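You operate a simulated robot arm through the tools that you are given. There is no shell and no other tool.

Carry out the task below with a simulated robot arm. There is one attempt and no reset: what you move stays moved.

Task
Clamp the rough block in the vice, then stone its burr off.
Fine: keep fingers out of the closing vice; use the deburr stone and put it back; leave the drilled block. Set down upright: rough block. What is to be rubbed or washed off counts as gone when no trace of it is left.

It is judged by the outcome, as a careful person would: the job done as asked, and still so three seconds after it is handed in. It fails if anything else is knocked over, pushed out of place, dropped, spilled or broken.

Robot
A 7-joint arm with a two-finger parallel gripper, fixed in place. Base frame: the origin is at the foot of the arm, x ahead of it, y to its left, z up; the work surface is at about z = 760. Readings come in mm, rad, newtons and seconds.
Its first joint turns from -2.897 to 2.897 rad. Payload 4.4 kg.
The TCP is the grasp point between the finger pads, 23 mm short of the fingertips. In the tool frame z runs along the fingers and y along their closing line. Largest opening 94 mm; finger width 38, thickness 10; the body of the gripper, 54 by 96 mm, starts 39 mm behind the TCP.
Orientation is that of the tool frame in the base frame, as a unit quaternion [x, y, z, w]. With the fingers straight down and closing along the base's y, the tool's x points along the base's -x, its y along +y and its z along -z.

Tools
- The arm moves only by the tool send_rows. Its arguments are lists of equal length, an entry for each row: "dp": the shift along the tool's x, y, z in mm, a list of three; "delta_rot": the turn, a rotation vector about the tool's x, y, z in degrees, a list of three; "gripper": the closure, from 0 (fully open) to 1 (shut). In form: {"dp": [[tx, ty, tz], ...], "delta_rot": [[rx, ry, rz], ...], "gripper": [gripper, ...]}. A call has 1 to 20 rows; each row is the pose to reach, as a shift and turn from the pose commanded when the call began, along the tool's axes at that moment. A row lasts 0.2 s, in which the tool goes at most 50 mm and 0.15 rad; a call with a longer step from one row to the next is refused whole, and so is a gripper value outside its range. A pose out of reach is approached as far as the arm can. The call stops where the force on the tool passes 40 N (or 10 N more than at its start, if that is more) or the arm is blocked; 0.2 s more then pass. The fingers move at their own pace (about 72 mm/s each) and stop on an object; they squeeze with about 36 N. The grip force told is the motor's: it shows also when the fingers shut on nothing. Time passes only in rows, and 0.2 s behind the last, so rows that repeat a pose let the fingers close. It gives the time, the measured TCP pose, the force on the tool (base axes), the opening and the grip force at its end, in the units of the frame above (readings bear some noise), with the torque about the TCP (base axes, N m) and any sound that the robot's microphone picked up.
- Cameras (640 x 400 px; columns grow to the right, rows downward): "scene" is fixed at [405.8, 643.4, 1366.6]; the picture's right is [0.99, 0.17, 0.00], its down [0.17, -0.98, -0.12] and it looks along [-0.02, 0.12, -0.99] (base axes); focal length 240 px, centre (320, 200). "wrist" rides on the gripper at [86, 16, -74] in the tool frame; the picture's right is [-0.18, 0.98, 0.00], its down [-0.58, -0.11, -0.81] and it looks along [-0.79, -0.15, 0.59] (tool axes); focal length 243 px, centre (320, 200). There is no depth. A picture from a camera that has moved, and an enlarged one, comes with that camera's place and axes in the base frame and with its lens. The place of the scene camera against the robot may be out by one fixed shift of up to 12 mm in any direction.
- camera(camera): a new picture of that camera. The clock stands still meanwhile.
- close_up(camera, box): a new picture of the part [left, top, right, bottom] of that camera's present view, enlarged. The clock stands still meanwhile.
- sign_off(): hands the job in; it is judged then, once.

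Nothing tells you positions but the pictures and the camera data. Unless the task says otherwise, let go and move clear before handing in.

The tools are called after "Request:" as name(argument=value, ...) on one line, values as JSON. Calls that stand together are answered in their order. send_rows: Moves the arm, as the interface text tells. Its arguments: {"type":"object","properties":{"dp":{"type":"array","items":{"type":"array","items":{"type":"number"}}},"delta_rot":{"type":"array","items":{"type":"array","items":{"type":"number"}}},"gripper":{"type":"array","items":{"type":"number"}}},"required":["dp","delta_rot","gripper"]} The other tools are called the same way: camera (camera) takes a picture; close_up (camera, box) takes an enlarged picture of a part of a camera's view; sign_off () hands the job in.

At the start:

```text
time: 0.0
tcp_pos: [309.6, 573.2, 1124.2]
tcp_rot: [0.001, 1.0, 0.0, 0.001]
contact_force: [-1.1, 0.7, -0.1]
ft_torque: [-0.01, 0.0, 0.01]
finger_gap: 94.3
gripper_force: 0.1
```

scene: 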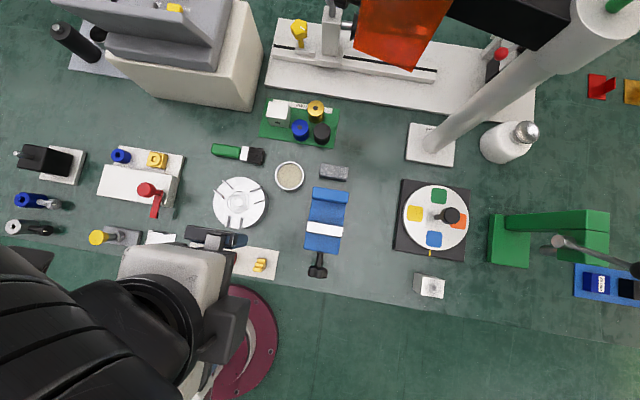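
wrist: 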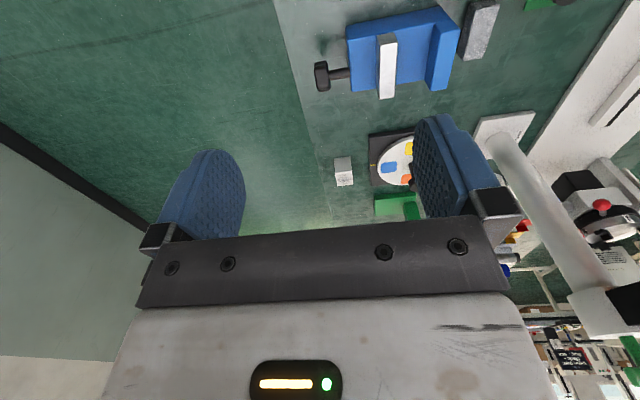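

I see a blue vice near the middle of the bench with a dark grey block behind it (maybe the stone), and a light block at the lower right. I'll take closer pictures before moving anything.

Request:
close_up(camera="scene", box=[260, 140, 400, 290])

Request:
close_up(camera="scene", box=[390, 240, 470, 310])

Request:
close_up(camera="scene", box=[0, 130, 280, 290])

Request:
close_up(camera="wrist", box=[280, 0, 520, 220])

```text
2.67 times, centred on (330, 215) of scene
camera zoom: at [405.8, 643.4, 1366.6], right [0.99, 0.17, 0.0], down [0.17, -0.98, -0.12], along [-0.02, 0.12, -0.99], focal length 640 px, centre (293, 160)
```

zoom: 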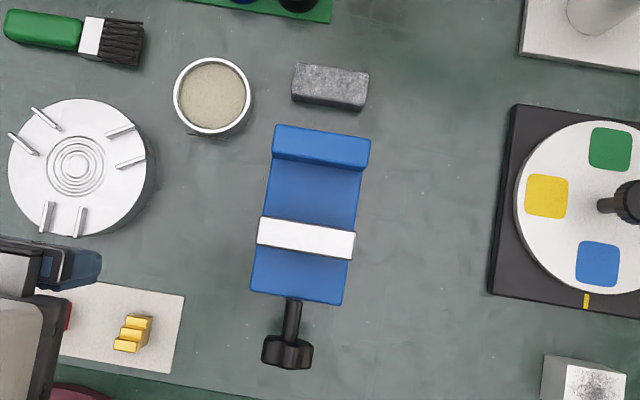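

```text
5.71 times, centred on (430, 275) of scene
camera zoom: at [405.8, 643.4, 1366.6], right [0.99, 0.17, 0.0], down [0.17, -0.98, -0.12], along [-0.02, 0.12, -0.99], focal length 1371 px, centre (-309, -229)
```

zoom: 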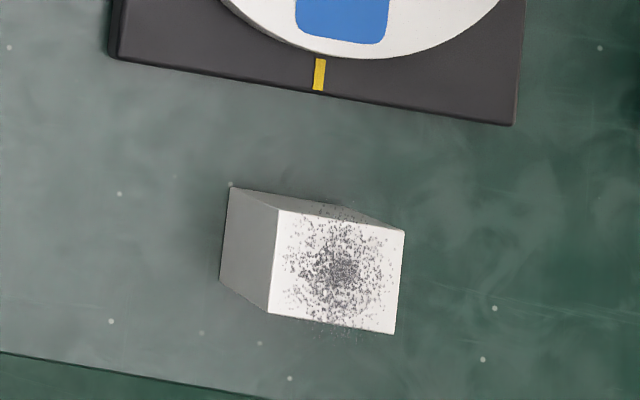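

```text
2.29 times, centred on (140, 210) of scene
camera zoom: at [405.8, 643.4, 1366.6], right [0.99, 0.17, 0.0], down [0.17, -0.98, -0.12], along [-0.02, 0.12, -0.99], focal length 549 px, centre (731, 177)
```

zoom: 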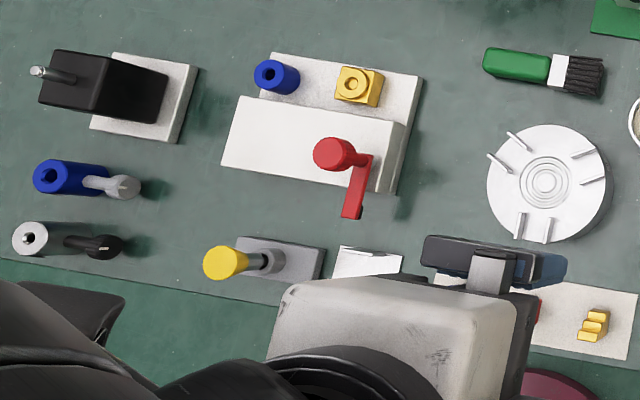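

```text
1.82 times, centred on (400, 110) of wrist
camera zoom: at [223.3, 588.4, 1198.1], right [0.18, 0.98, 0.0], down [0.58, -0.11, 0.81], along [0.79, -0.15, -0.59], focal length 441 px, centre (174, 364)
```

zoom: 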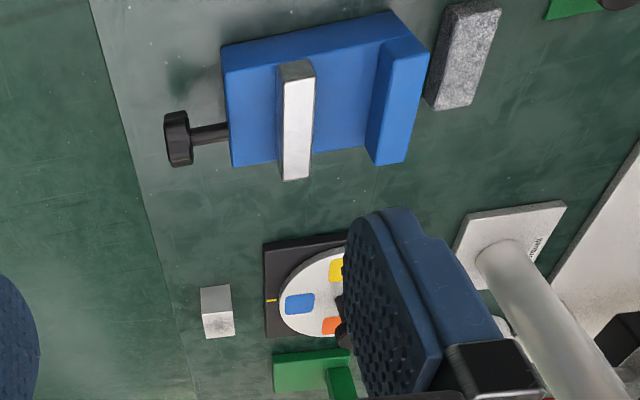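

The rough block with the speckled burr on top seems to be at about (677, 558). The vice is near (430, 600) with its screw knob facing -y, and the grey stone lies behind its fixed jaw. I'll turn the gripper 90° so it closes along base x, and look around from above.

Request:
send_rows(dp=[[-10, -8, 0], [-20, -16, 0], [-30, -24, 0], [-40, -32, 0], [-50, -40, 0], [-60, -48, 0], [-70, -56, 0], [-80, -64, 0], [-90, -72, 0], [-100, -80, 0], [-110, -88, 0], [-120, -93, 0]], delta_rot=[[0, 0, -7.5], [0, 0, -15], [0, 0, -22.5], [0, 0, -30], [0, 0, -37.5], [0, 0, -45], [0, 0, -52.5], [0, 0, -60], [0, 0, -67.5], [0, 0, -75], [0, 0, -82.5], [0, 0, -90]], gripper=[0, 0, 0, 0, 0, 0, 0, 0, 0, 0, 0, 0])

Request:
camera(camera="wrist")

Request:
camera(camera="scene")

```text
time: 2.6
tcp_pos: [430.2, 478.1, 1122.6]
tcp_rot: [0.707, -0.707, 0.0, 0.0]
contact_force: [-0.2, 0.6, 0.0]
ft_torque: [0.02, -0.01, -0.01]
finger_gap: 94.0
gripper_force: 0.0
```

```text
taken
camera wrist: at [414.2, 391.8, 1196.5], right [-0.98, 0.18, 0.0], down [0.11, 0.58, 0.81], along [0.15, 0.79, -0.59], focal length 243 px, centre (320, 200)
```

wrist: 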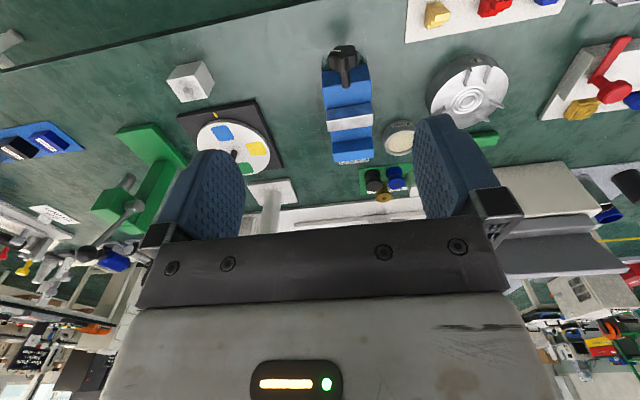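

```text
taken
```

scene: 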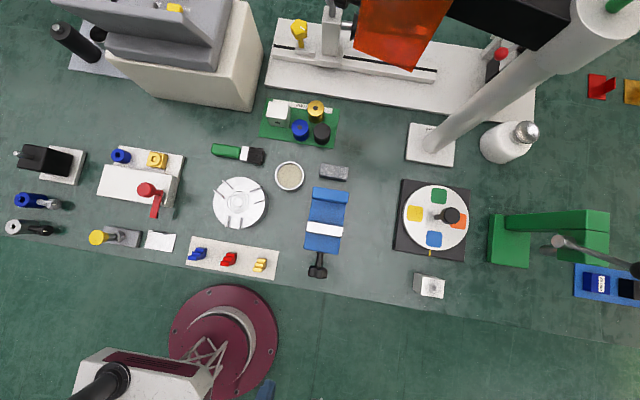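

The arm is out of the way now. I'll zoom in on several parts of the bench to find the drilled block and get the vice geometry.

Request:
close_up(camera="scene", box=[0, 130, 290, 290])

Request:
close_up(camera="scene", box=[290, 155, 370, 205])

Request:
close_up(camera="scene", box=[290, 180, 370, 285])

Request:
close_up(camera="wrist", box=[290, 20, 430, 170])

Request:
close_up(camera="wrist", box=[0, 40, 300, 260])

Request:
close_up(camera="scene", box=[380, 60, 640, 310])

```text
2.21 times, centred on (145, 210) of scene
camera zoom: at [405.8, 643.4, 1366.6], right [0.99, 0.17, 0.0], down [0.17, -0.98, -0.12], along [-0.02, 0.12, -0.99], focal length 530 px, centre (706, 178)
```

zoom: 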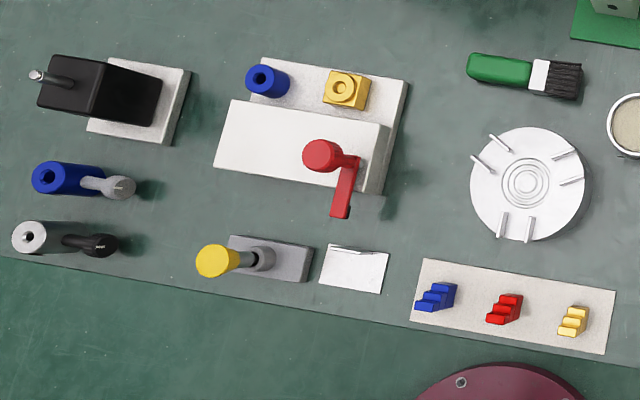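

```text
8.00 times, centred on (330, 180) of scene
camera zoom: at [405.8, 643.4, 1366.6], right [0.99, 0.17, 0.0], down [0.17, -0.98, -0.12], along [-0.02, 0.12, -0.99], focal length 1920 px, centre (240, 360)
```

zoom: 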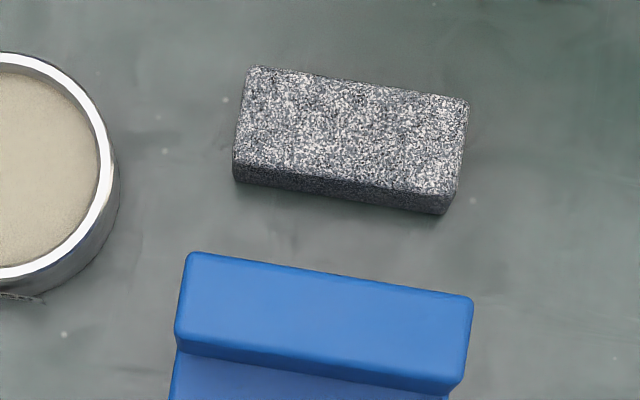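

```text
3.81 times, centred on (330, 232) of scene
camera zoom: at [405.8, 643.4, 1366.6], right [0.99, 0.17, 0.0], down [0.17, -0.98, -0.12], along [-0.02, 0.12, -0.99], focal length 914 px, centre (282, 76)
```

zoom: 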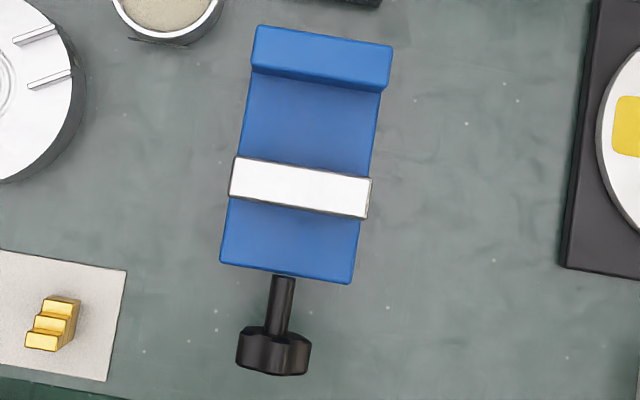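

```text
2.67 times, centred on (360, 95) of wrist
camera zoom: at [414.2, 391.8, 1196.5], right [-0.98, 0.18, 0.0], down [0.11, 0.58, 0.81], along [0.15, 0.79, -0.59], focal length 647 px, centre (213, 480)
```

zoom: 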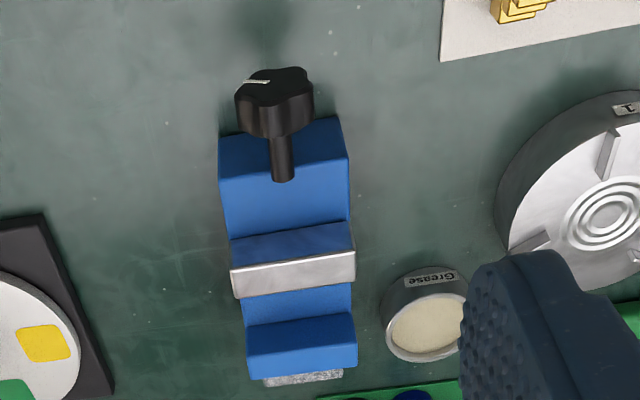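

```text
1.82 times, centred on (150, 150) of wrist
camera zoom: at [414.2, 391.8, 1196.5], right [-0.98, 0.18, 0.0], down [0.11, 0.58, 0.81], along [0.15, 0.79, -0.59], focal length 441 px, centre (629, 291)
```

zoom: 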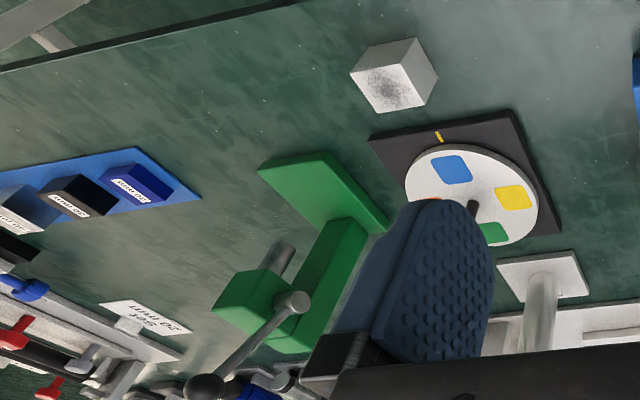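

```text
1.60 times, centred on (510, 185) of scene
camera zoom: at [405.8, 643.4, 1366.6], right [0.99, 0.17, 0.0], down [0.17, -0.98, -0.12], along [-0.02, 0.12, -0.99], focal length 384 px, centre (16, 224)
```

zoom: 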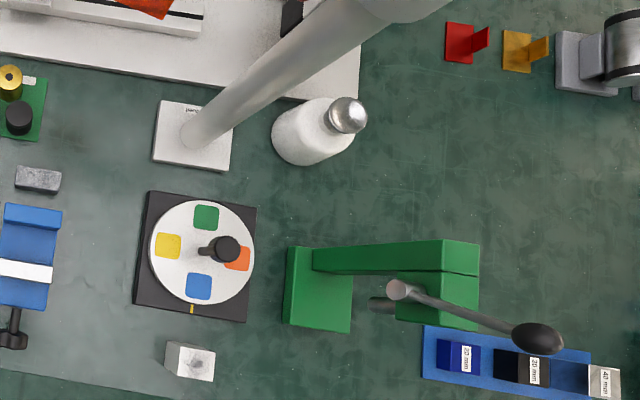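

I still haven't found the drilled block, so I'll check the back and right side of the bench.

Request:
close_up(camera="scene", box=[240, 0, 460, 160])

Request:
close_up(camera="wrist", box=[0, 180, 160, 360])

Request:
close_up(camera="scene", box=[540, 60, 640, 320])

Request:
close_up(camera="wrist", box=[460, 0, 640, 200])

```text
2.50 times, centred on (350, 80) of scene
camera zoom: at [405.8, 643.4, 1366.6], right [0.99, 0.17, 0.0], down [0.17, -0.98, -0.12], along [-0.02, 0.12, -0.99], focal length 600 px, centre (245, 500)
```

zoom: 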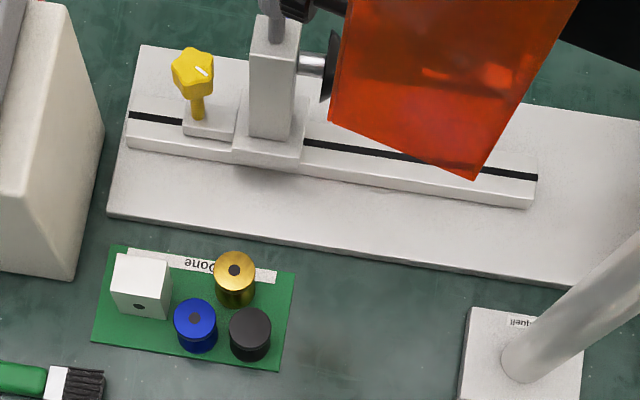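

```text
2.22 times, centred on (80, 270) of wrist
camera zoom: at [414.2, 391.8, 1196.5], right [-0.98, 0.18, 0.0], down [0.11, 0.58, 0.81], along [0.15, 0.79, -0.59], focal length 539 px, centre (853, 44)
```

zoom: 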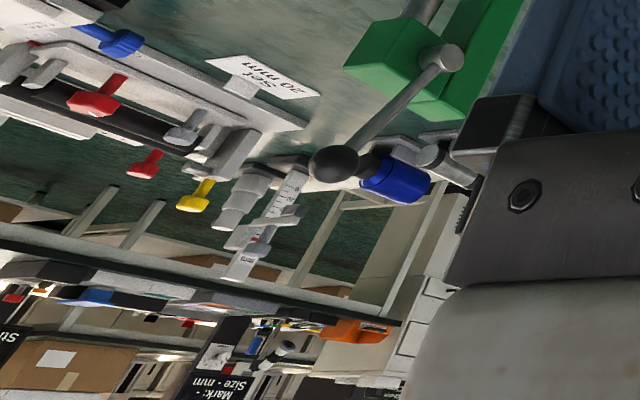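

```text
1.54 times, centred on (590, 190) of scene
camera zoom: at [405.8, 643.4, 1366.6], right [0.99, 0.17, 0.0], down [0.17, -0.98, -0.12], along [-0.02, 0.12, -0.99], focal length 369 px, centre (-95, 215)
```

zoom: 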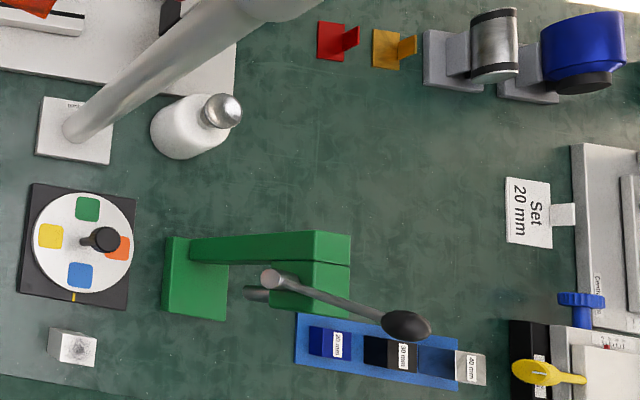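

```text
2.00 times, centred on (550, 100) of wrist
camera zoom: at [414.2, 391.8, 1196.5], right [-0.98, 0.18, 0.0], down [0.11, 0.58, 0.81], along [0.15, 0.79, -0.59], focal length 485 px, centre (-140, 400)
```

zoom: 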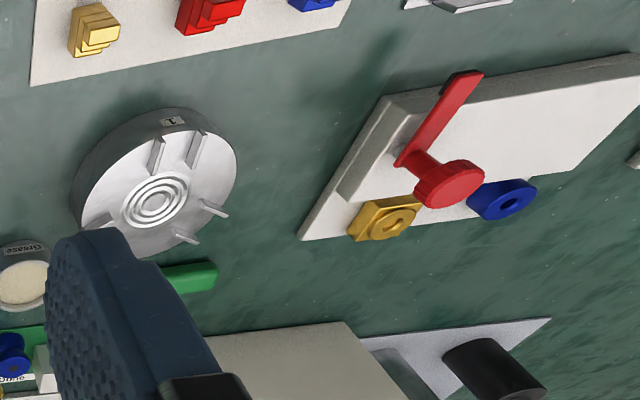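

The drilled block is the white cube with a hole on the green "Done" mat, and it stays where it is. The vice has a marked knob on a screw facing the front edge, so I'll go down in front of the vice to see its geometry better.

Request:
send_rows(dp=[[6, 4, 40], [12, 8, 85], [18, 12, 130], [22, 14, 175], [22, 14, 215], [22, 14, 225]], delta_rot=[[0, 0, 0], [0, 0, 0], [0, 0, 0], [0, 0, 0], [0, 0, 0], [0, 0, 0]], gripper=[0, 0, 0, 0, 0, 0])

Request:
camera(camera="wrist")

Request:
close_up(camera="wrist", box=[220, 0, 480, 180])

```text
time: 4.0
tcp_pos: [414.4, 458.0, 899.7]
tcp_rot: [-0.707, 0.707, 0.0, 0.0]
contact_force: [0.4, -0.4, 0.3]
ft_torque: [-0.01, 0.0, -0.03]
finger_gap: 93.8
gripper_force: 0.1
```

```text
taken
camera wrist: at [398.8, 370.9, 974.6], right [-0.98, 0.18, 0.0], down [0.11, 0.58, 0.81], along [0.15, 0.79, -0.59], focal length 243 px, centre (320, 200)
```

wrist: 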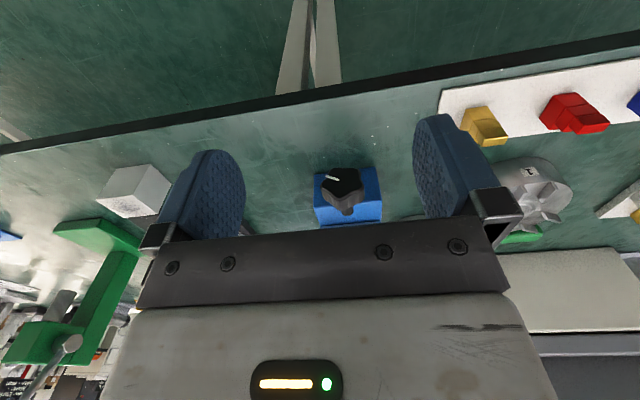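

```text
2.22 times, centred on (350, 90) of wrist
camera zoom: at [398.8, 370.9, 974.6], right [-0.98, 0.18, 0.0], down [0.11, 0.58, 0.81], along [0.15, 0.79, -0.59], focal length 539 px, centre (253, 444)
```

zoom: 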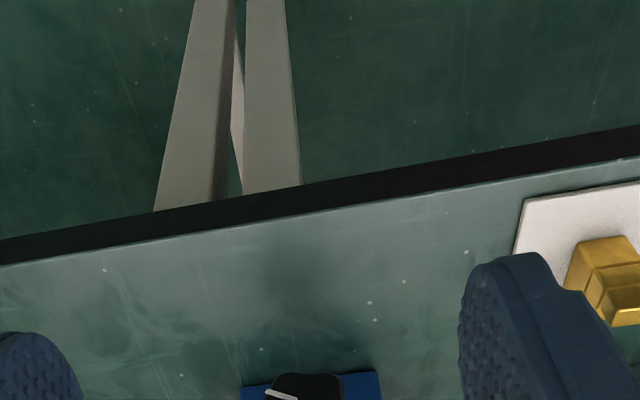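

The knob and the front end of the vice are visible but too close to the edge of the picture. I'll back up and look down on the vice from a better angle.

Request:
send_rows(dp=[[0, 0, -45], [-35, 0, -77], [-78, 0, -77], [-78, 0, -77]], delta_rot=[[0, 0, 0], [0, 0, 0], [0, 0, 0], [0, 0, 0]], gripper=[0, 0, 0, 0])

Request:
camera(camera="wrist")

Request:
close_up(camera="wrist", box=[250, 0, 410, 100])

Request:
close_up(camera="wrist", box=[250, 100, 410, 200])

```text
time: 5.0
tcp_pos: [413.2, 537.5, 976.6]
tcp_rot: [-0.707, 0.707, 0.0, 0.0]
contact_force: [0.2, 0.0, -0.1]
ft_torque: [-0.01, 0.03, 0.0]
finger_gap: 93.9
gripper_force: 0.0
```

```text
taken
camera wrist: at [397.3, 451.4, 1051.5], right [-0.98, 0.18, 0.0], down [0.11, 0.58, 0.81], along [0.15, 0.79, -0.59], focal length 243 px, centre (320, 200)
```

wrist: 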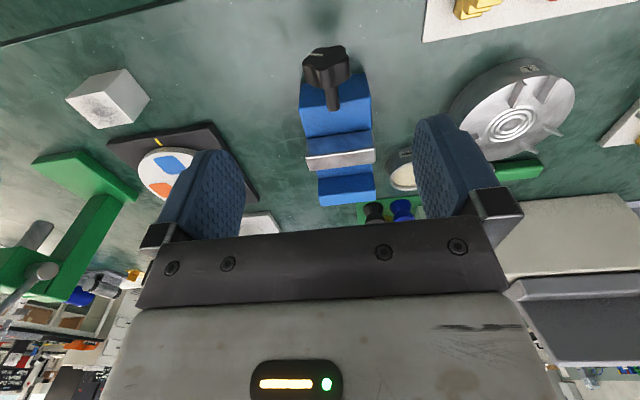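

```text
4.00 times, centred on (330, 50) of wrist
camera zoom: at [397.3, 451.4, 1051.5], right [-0.98, 0.18, 0.0], down [0.11, 0.58, 0.81], along [0.15, 0.79, -0.59], focal length 970 px, centre (280, 800)
```

zoom: 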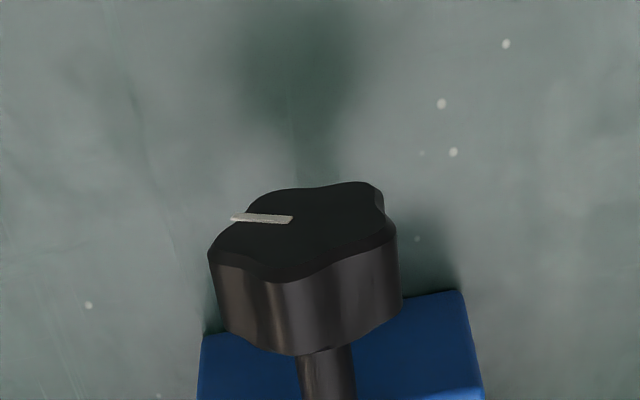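

```text
4.00 times, centred on (330, 150) of wrist
camera zoom: at [397.3, 451.4, 1051.5], right [-0.98, 0.18, 0.0], down [0.11, 0.58, 0.81], along [0.15, 0.79, -0.59], focal length 970 px, centre (280, 400)
```

zoom: 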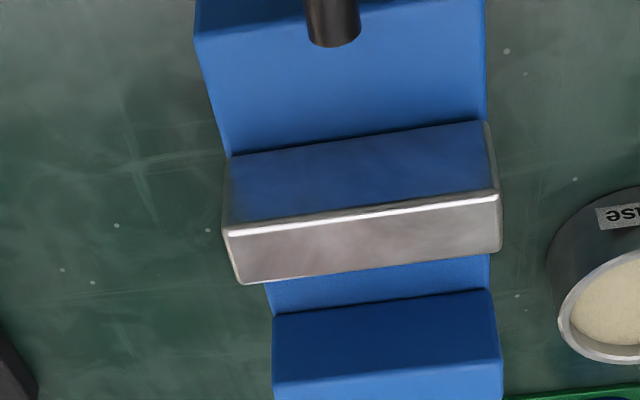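

The vice's bed looks about 55 mm above the bench, with jaws about 30 mm above that, a 50 mm gap, and a screw knob on the y axis. Next I'll go above the rough block to locate it with the wrist camera.

Request:
send_rows(dp=[[0, -45, 0], [4, -90, 6], [8, -135, 12], [10, -180, 18], [12, -225, 24], [12, -248, 26], [12, -248, 26]], delta_rot=[[0, 0, 0], [0, 0, 0], [0, 0, 0], [0, 0, 0], [0, 0, 0], [0, 0, 0], [0, 0, 0]], gripper=[0, 0, 0, 0, 0, 0, 0])

Request:
camera(camera="wrist")

Request:
close_up(camera="wrist", box=[260, 40, 400, 160])

```text
time: 6.6
tcp_pos: [661.6, 523.2, 950.2]
tcp_rot: [-0.707, 0.707, 0.0, 0.0]
contact_force: [0.1, -0.1, 0.3]
ft_torque: [-0.02, 0.0, 0.0]
finger_gap: 94.0
gripper_force: 0.0
```

```text
taken
camera wrist: at [645.6, 436.4, 1024.6], right [-0.98, 0.18, 0.0], down [0.11, 0.58, 0.81], along [0.15, 0.79, -0.59], focal length 243 px, centre (320, 200)
```

wrist: 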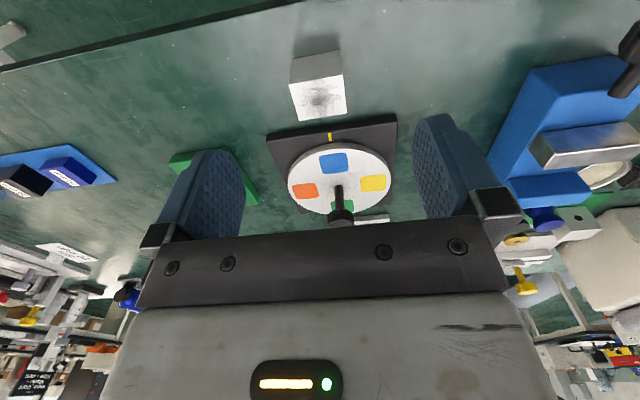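

```text
3.33 times, centred on (330, 100) of wrist
camera zoom: at [645.6, 436.4, 1024.6], right [-0.98, 0.18, 0.0], down [0.11, 0.58, 0.81], along [0.15, 0.79, -0.59], focal length 809 px, centre (287, 533)
```

zoom: 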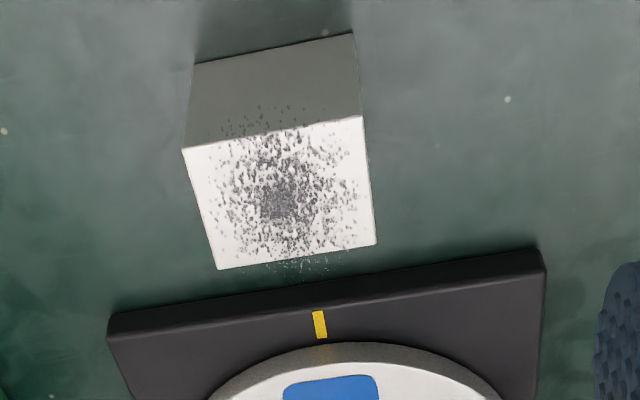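

The block measures about 50 × 40 × 50 mm, centred near (671, 566), with the burr on its top face. I'll move straight above it, check, and then descend to grip its ±x sides.

Request:
send_rows(dp=[[-42.3, -8.5, 10], [-42.3, -8.5, 50], [-42.3, -8.5, 90], [-42.3, -8.5, 90]], delta_rot=[[0, 0, 0], [0, 0, 0], [0, 0, 0], [0, 0, 0]], gripper=[0, 0, 0, 0])

Request:
camera(camera="wrist")

Request:
close_up(camera="scene", box=[380, 220, 480, 320])

```text
time: 7.6
tcp_pos: [673.1, 565.6, 861.7]
tcp_rot: [-0.706, 0.708, -0.001, 0.001]
contact_force: [-0.2, 0.0, 0.0]
ft_torque: [0.0, 0.04, 0.0]
finger_gap: 94.1
gripper_force: 0.2
```

```text
taken
camera wrist: at [658.5, 478.9, 936.5], right [-0.98, 0.18, 0.0], down [0.11, 0.58, 0.81], along [0.15, 0.79, -0.59], focal length 243 px, centre (320, 200)
```

wrist: 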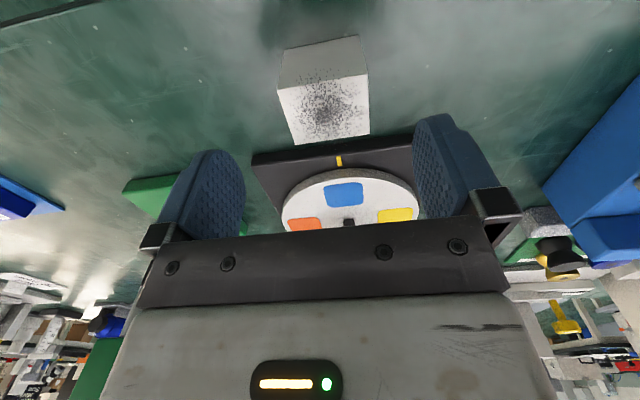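

```text
4.00 times, centred on (430, 270) of scene
camera zoom: at [405.8, 643.4, 1366.6], right [0.99, 0.17, 0.0], down [0.17, -0.98, -0.12], along [-0.02, 0.12, -0.99], focal length 960 px, centre (-120, -80)
```

zoom: 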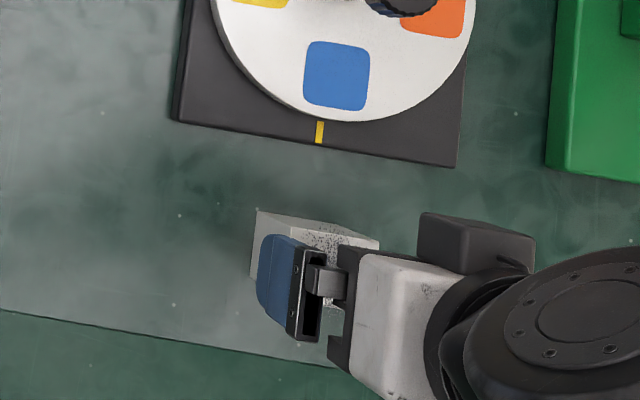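

Request:
close_up(camera="wrist", box=[250, 20, 410, 160])

```text
2.86 times, centred on (330, 90) of wrist
camera zoom: at [658.5, 478.9, 936.5], right [-0.98, 0.18, 0.0], down [0.11, 0.58, 0.81], along [0.15, 0.79, -0.59], focal length 693 px, centre (291, 514)
```

zoom: 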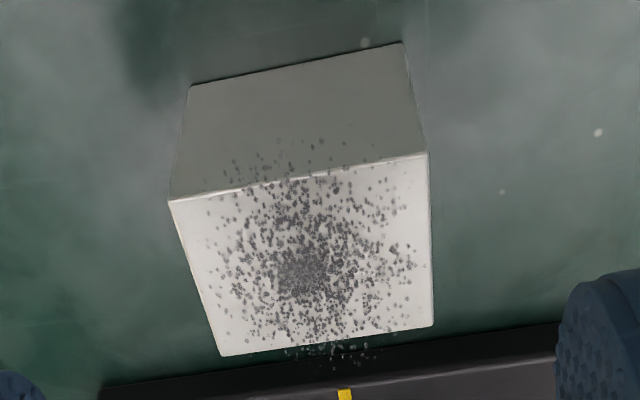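

The block is centred at about (670.4, 565), roughly 3 mm to the -x side of the gripper. I'll correct for that, go down and close.

Request:
send_rows(dp=[[0, 2.5, 30], [0, 2.5, 55], [0, 2.5, 65], [0, 2.5, 65], [0, 2.5, 65], [0, 2.5, 65], [0, 2.5, 65], [0, 2.5, 65]], delta_rot=[[0, 0, 0], [0, 0, 0], [0, 0, 0], [0, 0, 0], [0, 0, 0], [0, 0, 0], [0, 0, 0], [0, 0, 0]], gripper=[0, 0, 0, 0, 0.4, 0.6, 1, 1])

Request:
camera(camera="wrist")

```text
time: 9.4
tcp_pos: [671.5, 565.5, 796.2]
tcp_rot: [-0.707, 0.707, 0.0, 0.0]
contact_force: [0.3, 1.2, -0.3]
ft_torque: [0.02, -0.02, -0.04]
finger_gap: 49.9
gripper_force: 36.0
```

```text
taken
camera wrist: at [655.6, 478.6, 870.1], right [-0.98, 0.18, 0.0], down [0.11, 0.58, 0.81], along [0.15, 0.79, -0.59], focal length 243 px, centre (320, 200)
```

wrist: 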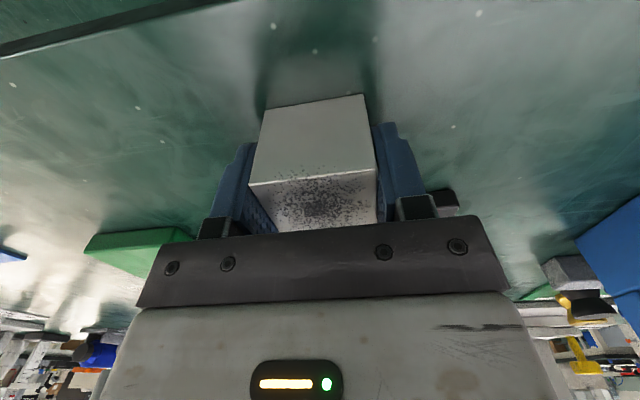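

I have the block gripped at 50 mm. Now I'll lift it, carry it above the vice gap and check the alignment before lowering.

Request:
send_rows(dp=[[0, 0, -35], [0, 0, -80], [0, 0, -125], [0, 0, -145], [-16, 33, -145], [-32, 66, -145], [-48, 99, -145], [-64, 132, -145], [-80, 165, -145], [-96, 198, -145], [-112, 230, -145], [-127, 259, -145], [-127, 259, -145]], delta_rot=[[0, 0, 0], [0, 0, 0], [0, 0, 0], [0, 0, 0], [0, 0, 0], [0, 0, 0], [0, 0, 0], [0, 0, 0], [0, 0, 0], [0, 0, 0], [0, 0, 0], [0, 0, 0], [0, 0, 0]], gripper=[1, 1, 1, 1, 1, 1, 1, 1, 1, 1, 1, 1, 1])

Request:
camera(camera="wrist")

Request:
close_up(camera="wrist", box=[220, 20, 420, 220])

Request:
close_up(camera="scene", box=[270, 140, 410, 290])

```text
time: 12.2
tcp_pos: [410.9, 693.6, 941.2]
tcp_rot: [-0.707, 0.707, 0.001, 0.0]
contact_force: [0.6, -0.2, -1.6]
ft_torque: [-0.01, 0.01, 0.04]
finger_gap: 49.8
gripper_force: 36.0
```

```text
taken
camera wrist: at [396.3, 606.5, 1015.0], right [-0.98, 0.18, 0.0], down [0.11, 0.58, 0.81], along [0.15, 0.79, -0.59], focal length 243 px, centre (320, 200)
```

wrist: 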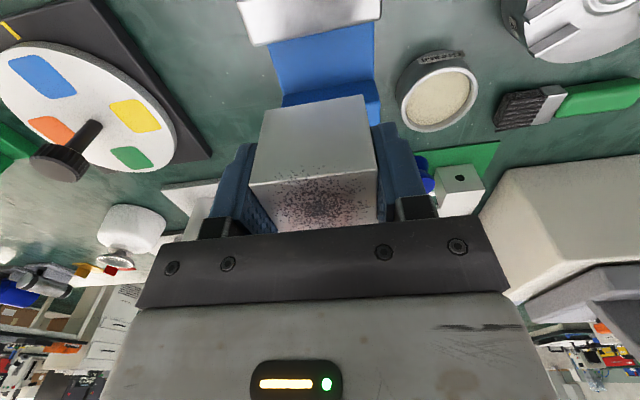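

```text
2.00 times, centred on (320, 120) of wrist
camera zoom: at [396.3, 606.5, 1015.0], right [-0.98, 0.18, 0.0], down [0.11, 0.58, 0.81], along [0.15, 0.79, -0.59], focal length 485 px, centre (320, 360)
```

zoom: 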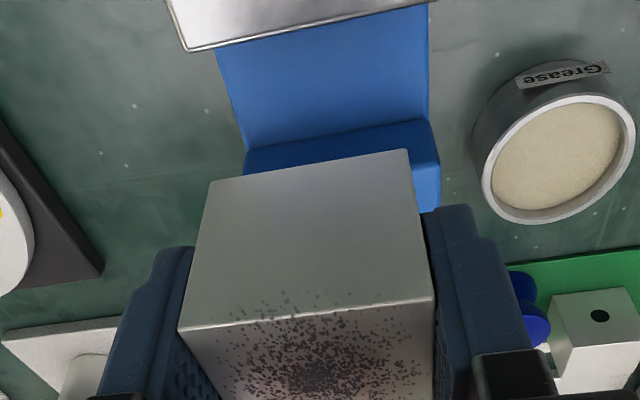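

```text
2.67 times, centred on (340, 215) of scene
camera zoom: at [405.8, 643.4, 1366.6], right [0.99, 0.17, 0.0], down [0.17, -0.98, -0.12], along [-0.02, 0.12, -0.99], focal length 640 px, centre (267, 160)
```

zoom: 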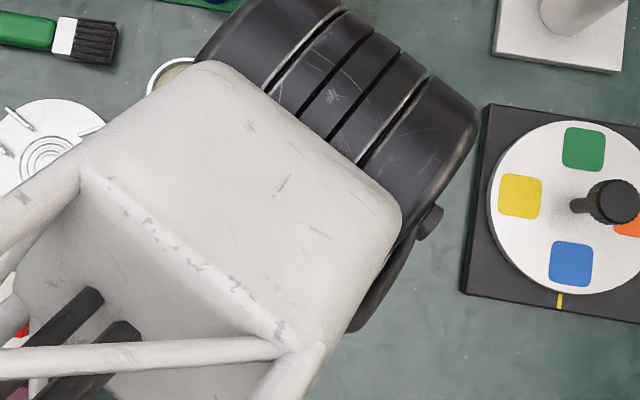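

The block is over the gap; jaw faces are at about y = 665 and y = 717, and the block spans about 674–714. I'll shift 2.7 mm towards -y and lower it most of the way.

Request:
send_rows(dp=[[2.7, 0.5, 0], [2.7, 0.5, 25], [2.7, 0.5, 50], [2.7, 0.5, 70], [2.7, 0.5, 82], [2.7, 0.5, 82]], delta_rot=[[0, 0, 0], [0, 0, 0], [0, 0, 0], [0, 0, 0], [0, 0, 0], [0, 0, 0]], gripper=[1, 1, 1, 1, 1, 1])

Request:
close_up(camera="wrist", box=[180, 0, 460, 240])

```text
time: 13.6
tcp_pos: [409.9, 691.3, 857.9]
tcp_rot: [0.707, -0.707, 0.0, 0.001]
contact_force: [-0.8, 0.2, -1.4]
ft_torque: [0.01, 0.01, 0.0]
finger_gap: 49.9
gripper_force: 36.0
```

```text
1.67 times, centred on (320, 120) of wrist
camera zoom: at [393.4, 604.8, 932.0], right [-0.98, 0.18, 0.0], down [0.11, 0.58, 0.81], along [0.15, 0.79, -0.59], focal length 404 px, centre (320, 333)
```

zoom: 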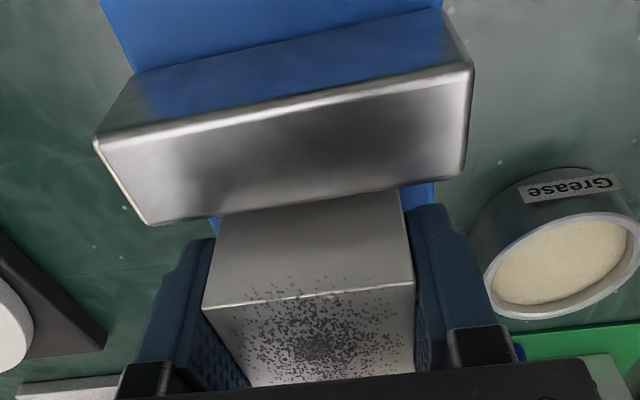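

The block has gone between the jaws without touching. I'll lower slowly until I feel the bed.

Request:
send_rows(dp=[[0, 0, 2], [0, 0, 4], [0, 0, 5], [0, 0, 6], [0, 0, 6]], delta_rot=[[0, 0, 0], [0, 0, 0], [0, 0, 0], [0, 0, 0], [0, 0, 0]], gripper=[1, 1, 1, 1, 1])

```text
time: 14.8
tcp_pos: [409.9, 690.0, 851.1]
tcp_rot: [-0.707, 0.707, 0.0, 0.0]
contact_force: [-0.1, 1.1, -1.7]
ft_torque: [-0.02, 0.02, 0.05]
finger_gap: 49.7
gripper_force: 36.2
```

Request:
send_rows(dp=[[0, 0, 0.7], [0, 0, 1.4], [0, 0, 2.0], [0, 0, 2.0]], delta_rot=[[0, 0, 0], [0, 0, 0], [0, 0, 0], [0, 0, 0]], gripper=[1, 1, 1, 1])

```text
time: 15.8
tcp_pos: [410.3, 691.3, 851.3]
tcp_rot: [-0.707, 0.707, 0.0, 0.001]
contact_force: [-0.8, -5.0, 16.2]
ft_torque: [-0.34, 0.2, 0.01]
finger_gap: 49.7
gripper_force: 35.7
```

The bed is felt at 16 N down. I'll open the fingers a bit and rise straight up.

Request:
send_rows(dp=[[0, 0, -1], [0, 0, -1], [0, 0, -1], [0, 0, -1]], delta_rot=[[0, 0, 0], [0, 0, 0], [0, 0, 0], [0, 0, 0]], gripper=[0.3, 0.25, 0.25, 0.25])

Request:
close_up(camera="wrist", box=[180, 0, 460, 240])

```text
time: 16.8
tcp_pos: [411.1, 689.2, 850.4]
tcp_rot: [0.708, -0.707, 0.0, 0.0]
contact_force: [0.0, 0.4, -0.9]
ft_torque: [-0.02, 0.02, 0.02]
finger_gap: 70.6
gripper_force: 0.1
```

```text
1.67 times, centred on (320, 120) of wrist
camera zoom: at [393.6, 603.3, 924.9], right [-0.98, 0.18, 0.0], down [0.11, 0.58, 0.81], along [0.15, 0.79, -0.59], focal length 404 px, centre (320, 333)
```

zoom: 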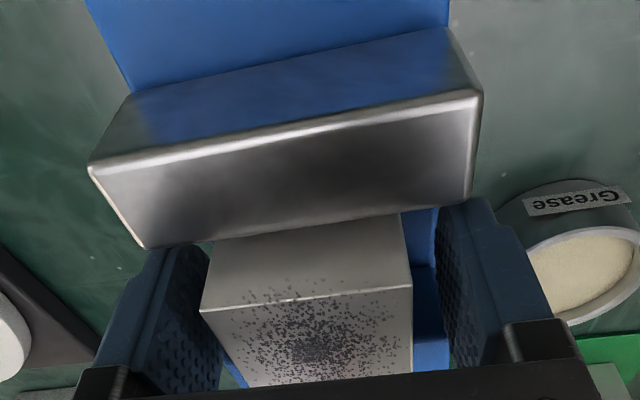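

The block is standing free between the jaws. I'll rise straight up and back off to view it.

Request:
send_rows(dp=[[0, 0, -25], [0, 0, -65], [0, 0, -105], [25, 0, -125], [65, 0, -125], [110, 0, -125], [155, 0, -125], [155, 0, -125]], delta_rot=[[0, 0, 0], [0, 0, 0], [0, 0, 0], [0, 0, 0], [0, 0, 0], [0, 0, 0], [0, 0, 0], [0, 0, 0]], gripper=[0.25, 0.25, 0.25, 0, 0, 0, 0, 0])

Request:
close_up(camera="wrist", box=[220, 0, 440, 200])

Request:
close_up(camera="scene", box=[280, 150, 380, 290])

```text
time: 18.6
tcp_pos: [409.8, 535.3, 976.3]
tcp_rot: [-0.707, 0.708, 0.0, 0.0]
contact_force: [0.3, 0.2, -0.4]
ft_torque: [0.02, 0.02, -0.01]
finger_gap: 93.7
gripper_force: 0.0
```

```text
2.00 times, centred on (330, 100) of wrist
camera zoom: at [392.5, 447.9, 1050.0], right [-0.98, 0.18, 0.0], down [0.11, 0.58, 0.81], along [0.15, 0.79, -0.59], focal length 485 px, centre (300, 400)
```

zoom: 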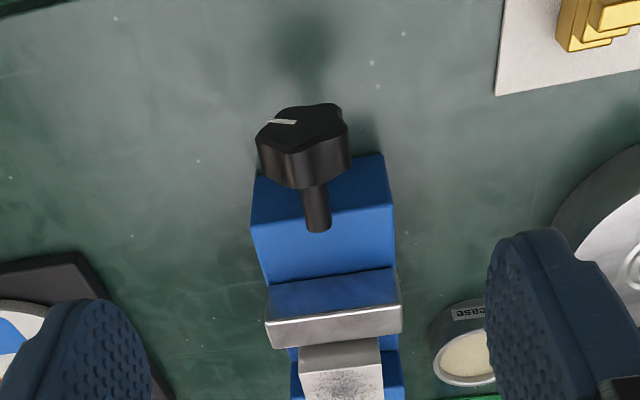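

```text
2.86 times, centred on (330, 220) of scene
camera zoom: at [405.8, 643.4, 1366.6], right [0.99, 0.17, 0.0], down [0.17, -0.98, -0.12], along [-0.02, 0.12, -0.99], focal length 686 px, centre (291, 143)
```

zoom: 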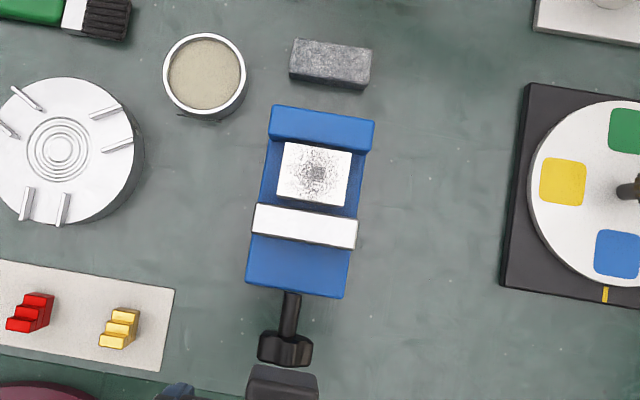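

The block sits in the vice with its burr up. To locate the screw axis I'll take a lower view of the knob and triangulate.

Request:
send_rows(dp=[[40, 0, 0], [80, 0, 20], [90, 0, 60], [90, 0, 88], [90, 0, 88]], delta_rot=[[0, 0, 0], [0, 0, 0], [0, 0, 0], [0, 0, 0], [0, 0, 0]], gripper=[0, 0, 0, 0, 0])

Request:
close_up(camera="wrist", box=[260, 110, 420, 230])

Request:
camera(camera="wrist")

```text
time: 19.8
tcp_pos: [409.9, 445.7, 887.5]
tcp_rot: [0.707, -0.707, 0.001, 0.001]
contact_force: [0.8, -0.3, 0.1]
ft_torque: [0.04, -0.04, 0.01]
finger_gap: 93.7
gripper_force: 0.0
```

```text
3.33 times, centred on (340, 170) of wrist
camera zoom: at [394.1, 358.9, 961.8], right [-0.98, 0.18, 0.0], down [0.11, 0.58, 0.81], along [0.15, 0.79, -0.59], focal length 809 px, centre (253, 300)
```

zoom: 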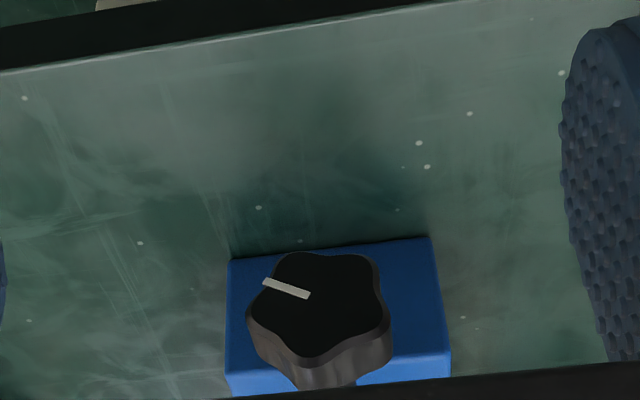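

```text
taken
camera wrist: at [394.1, 358.9, 961.8], right [-0.98, 0.18, 0.0], down [0.11, 0.58, 0.81], along [0.15, 0.79, -0.59], focal length 243 px, centre (320, 200)
```

wrist: 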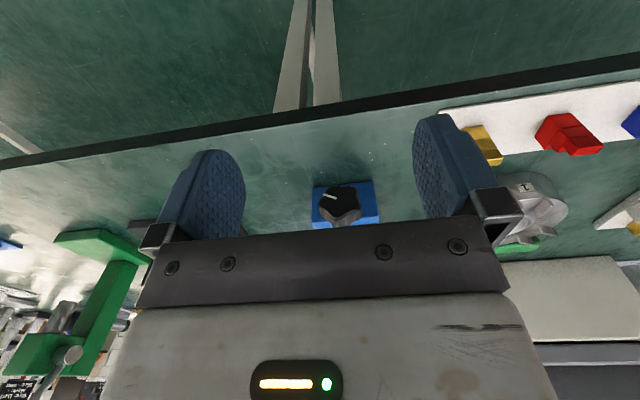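

The knob's front face is centred at about (411, 551, 823), with its axis along y and a radius of about 20 mm. I'll back off, rise, and swing the tool horizontal (pointing +y, camera kept off the bench) so I can grip the knob and turn it.

Request:
send_rows(dp=[[10, 0, -40], [20, 0, -80], [25, 0, -112], [25, 0, -112], [25, 0, -112], [25, 0, -112], [25, 0, -112], [25, 0, -112], [25, 0, -112], [25, 0, -112], [25, 0, -112], [25, 0, -112], [25, 0, -112], [25, 0, -112], [25, 0, -112], [25, 0, -112], [25, 0, -112], [25, 0, -112], [25, 0, -112]], delta_rot=[[0, 0, 0], [0, 0, 0], [0, 0, 0], [-4.62, -4.62, 4.62], [-9.24, -9.24, 9.24], [-13.86, -13.86, 13.86], [-18.48, -18.48, 18.48], [-23.1, -23.1, 23.1], [-27.72, -27.72, 27.72], [-32.34, -32.34, 32.34], [-36.96, -36.96, 36.96], [-41.58, -41.58, 41.58], [-46.2, -46.2, 46.2], [-50.82, -50.82, 50.82], [-55.44, -55.44, 55.44], [-60.06, -60.06, 60.06], [-64.68, -64.68, 64.68], [-69.28, -69.28, 69.28], [-69.28, -69.28, 69.28]], gripper=[0, 0, 0, 0, 0, 0, 0, 0, 0, 0, 0, 0, 0, 0, 0, 0, 0, 0, 0])

Request:
camera(camera="wrist")

Request:
camera(camera="scene")

```text
time: 23.8
tcp_pos: [410.3, 421.1, 1000.0]
tcp_rot: [0.001, 0.707, 0.707, 0.001]
contact_force: [-0.3, -0.1, -0.2]
ft_torque: [0.0, -0.01, -0.02]
finger_gap: 93.9
gripper_force: 0.0
```

```text
taken
camera wrist: at [323.4, 345.2, 1015.8], right [0.18, 0.0, 0.98], down [0.58, -0.81, -0.11], along [0.79, 0.59, -0.15], focal length 243 px, centre (320, 200)
```

wrist: 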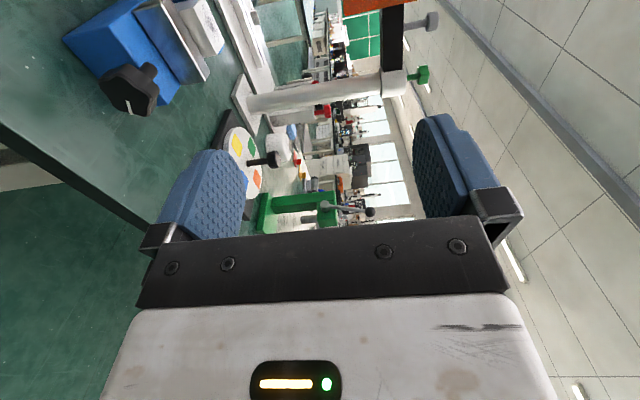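

```text
taken
```

scene: 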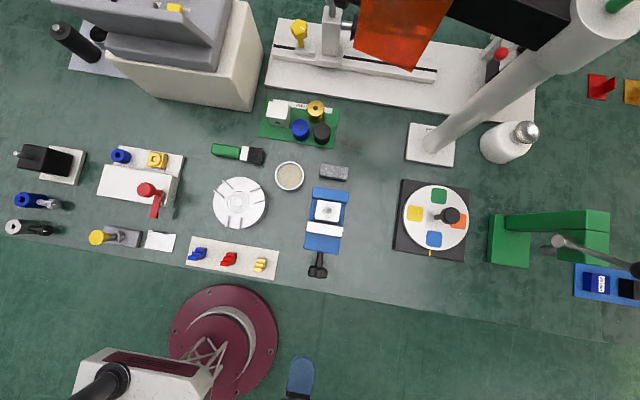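

The horizontal pose was reached. While still in free air, I'll test how far the wrist can roll about its own axis in the tightening direction.

Request:
send_rows(dp=[[0, 0, 0], [0, 0, 0], [0, 0, 0], [0, 0, 0], [0, 0, 0], [0, 0, 0], [0, 0, 0], [0, 0, 0], [0, 0, 0], [0, 0, 0], [0, 0, 0], [0, 0, 0], [0, 0, 0], [0, 0, 0], [0, 0, 0], [0, 0, 0], [0, 0, 0], [0, 0, 0], [0, 0, 0], [0, 0, 0]], delta_rot=[[0, 0, 8.5], [0, 0, 17], [0, 0, 25.5], [0, 0, 34], [0, 0, 42.5], [0, 0, 51], [0, 0, 59.5], [0, 0, 68], [0, 0, 76.5], [0, 0, 85], [0, 0, 93.5], [0, 0, 102], [0, 0, 110.5], [0, 0, 119], [0, 0, 127.5], [0, 0, 136], [0, 0, 144.5], [0, 0, 153], [0, 0, 161.5], [0, 0, 170]], gripper=[0, 0, 0, 0, 0, 0, 0, 0, 0, 0, 0, 0, 0, 0, 0, 0, 0, 0, 0, 0])

```text
time: 28.0
tcp_pos: [410.0, 419.5, 1000.1]
tcp_rot: [-0.704, -0.061, -0.061, 0.705]
contact_force: [0.1, 0.5, 0.0]
ft_torque: [0.0, 0.0, -0.01]
finger_gap: 94.4
gripper_force: 0.1
```

The roll has the full range I need. I'll roll back to the start angle, then come down in line with the knob.

Request:
send_rows(dp=[[0, 0, 0], [0, 0, 0], [0, 0, 0], [0, 0, 0], [0, 0, 0], [0, 0, 0], [0, 0, 0], [0, 0, 0], [0, 0, 0], [0, 0, 0], [0, 0, 0], [0, 0, 0], [0, 0, 0], [0, 0, 0], [0, 0, 0], [0, 0, 0], [0, 0, 0], [0, 0, 0], [0, 0, 0], [0, 0, 0]], delta_rot=[[0, 0, -8.5], [0, 0, -17], [0, 0, -25.5], [0, 0, -34], [0, 0, -42.5], [0, 0, -51], [0, 0, -59.5], [0, 0, -68], [0, 0, -76.5], [0, 0, -85], [0, 0, -93.5], [0, 0, -102], [0, 0, -110.5], [0, 0, -119], [0, 0, -127.5], [0, 0, -136], [0, 0, -144.5], [0, 0, -153], [0, 0, -161.5], [0, 0, -170]], gripper=[0, 0, 0, 0, 0, 0, 0, 0, 0, 0, 0, 0, 0, 0, 0, 0, 0, 0, 0, 0])

Request:
send_rows(dp=[[0, -45, 0], [0, -90, 5], [0, -135, 15], [0, -170, 30], [0, -176.5, 50], [0, -176.5, 60], [0, -176.5, 60]], delta_rot=[[0, 0, 0], [0, 0, 0], [0, 0, 0], [0, 0, 0], [0, 0, 0], [0, 0, 0], [0, 0, 0]], gripper=[0.1, 0.2, 0.3, 0.36, 0.36, 0.36, 0.36])

Request:
camera(camera="wrist")

Request:
close_up(camera="scene", box=[260, 180, 400, 330])

```text
time: 32.2
tcp_pos: [411.5, 420.2, 998.8]
tcp_rot: [-0.001, 0.707, 0.707, 0.001]
contact_force: [-0.8, 0.7, -0.4]
ft_torque: [0.03, 0.02, 0.0]
finger_gap: 94.1
gripper_force: 0.0
```

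```text
time: 33.8
tcp_pos: [409.2, 479.9, 824.7]
tcp_rot: [-0.001, 0.707, 0.707, 0.0]
contact_force: [0.1, 0.3, 0.3]
ft_torque: [-0.01, -0.02, 0.01]
finger_gap: 60.0
gripper_force: 0.0
```

```text
taken
camera wrist: at [322.7, 404.7, 840.8], right [0.18, 0.0, 0.98], down [0.58, -0.81, -0.11], along [0.79, 0.59, -0.15], focal length 243 px, centre (320, 200)
```

wrist: 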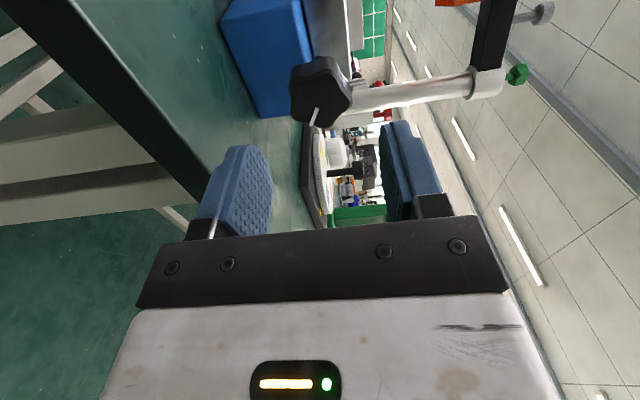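

```text
2.67 times, centred on (330, 255) of scene
camera zoom: at [405.8, 643.4, 1366.6], right [0.99, 0.17, 0.0], down [0.17, -0.98, -0.12], along [-0.02, 0.12, -0.99], focal length 640 px, centre (293, 53)
```

zoom: 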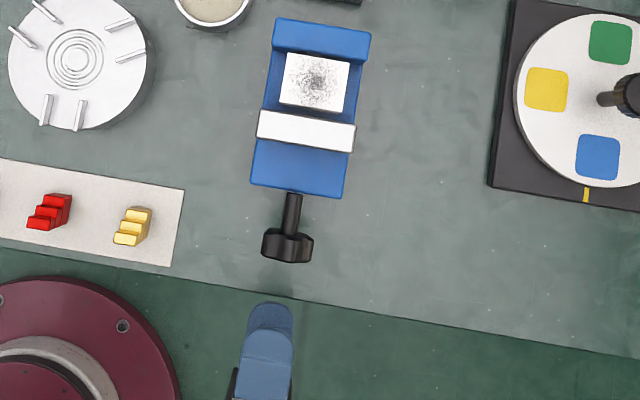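

Request:
close_up(camera="wrist", box=[250, 30, 400, 140])

```text
3.64 times, centred on (325, 85) of wrist
camera zoom: at [322.7, 404.7, 840.8], right [0.18, 0.0, 0.98], down [0.58, -0.81, -0.11], along [0.79, 0.59, -0.15], focal length 882 px, centre (302, 618)
```

zoom: 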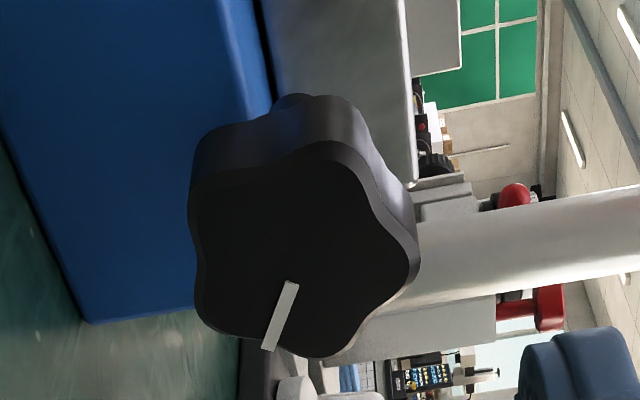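

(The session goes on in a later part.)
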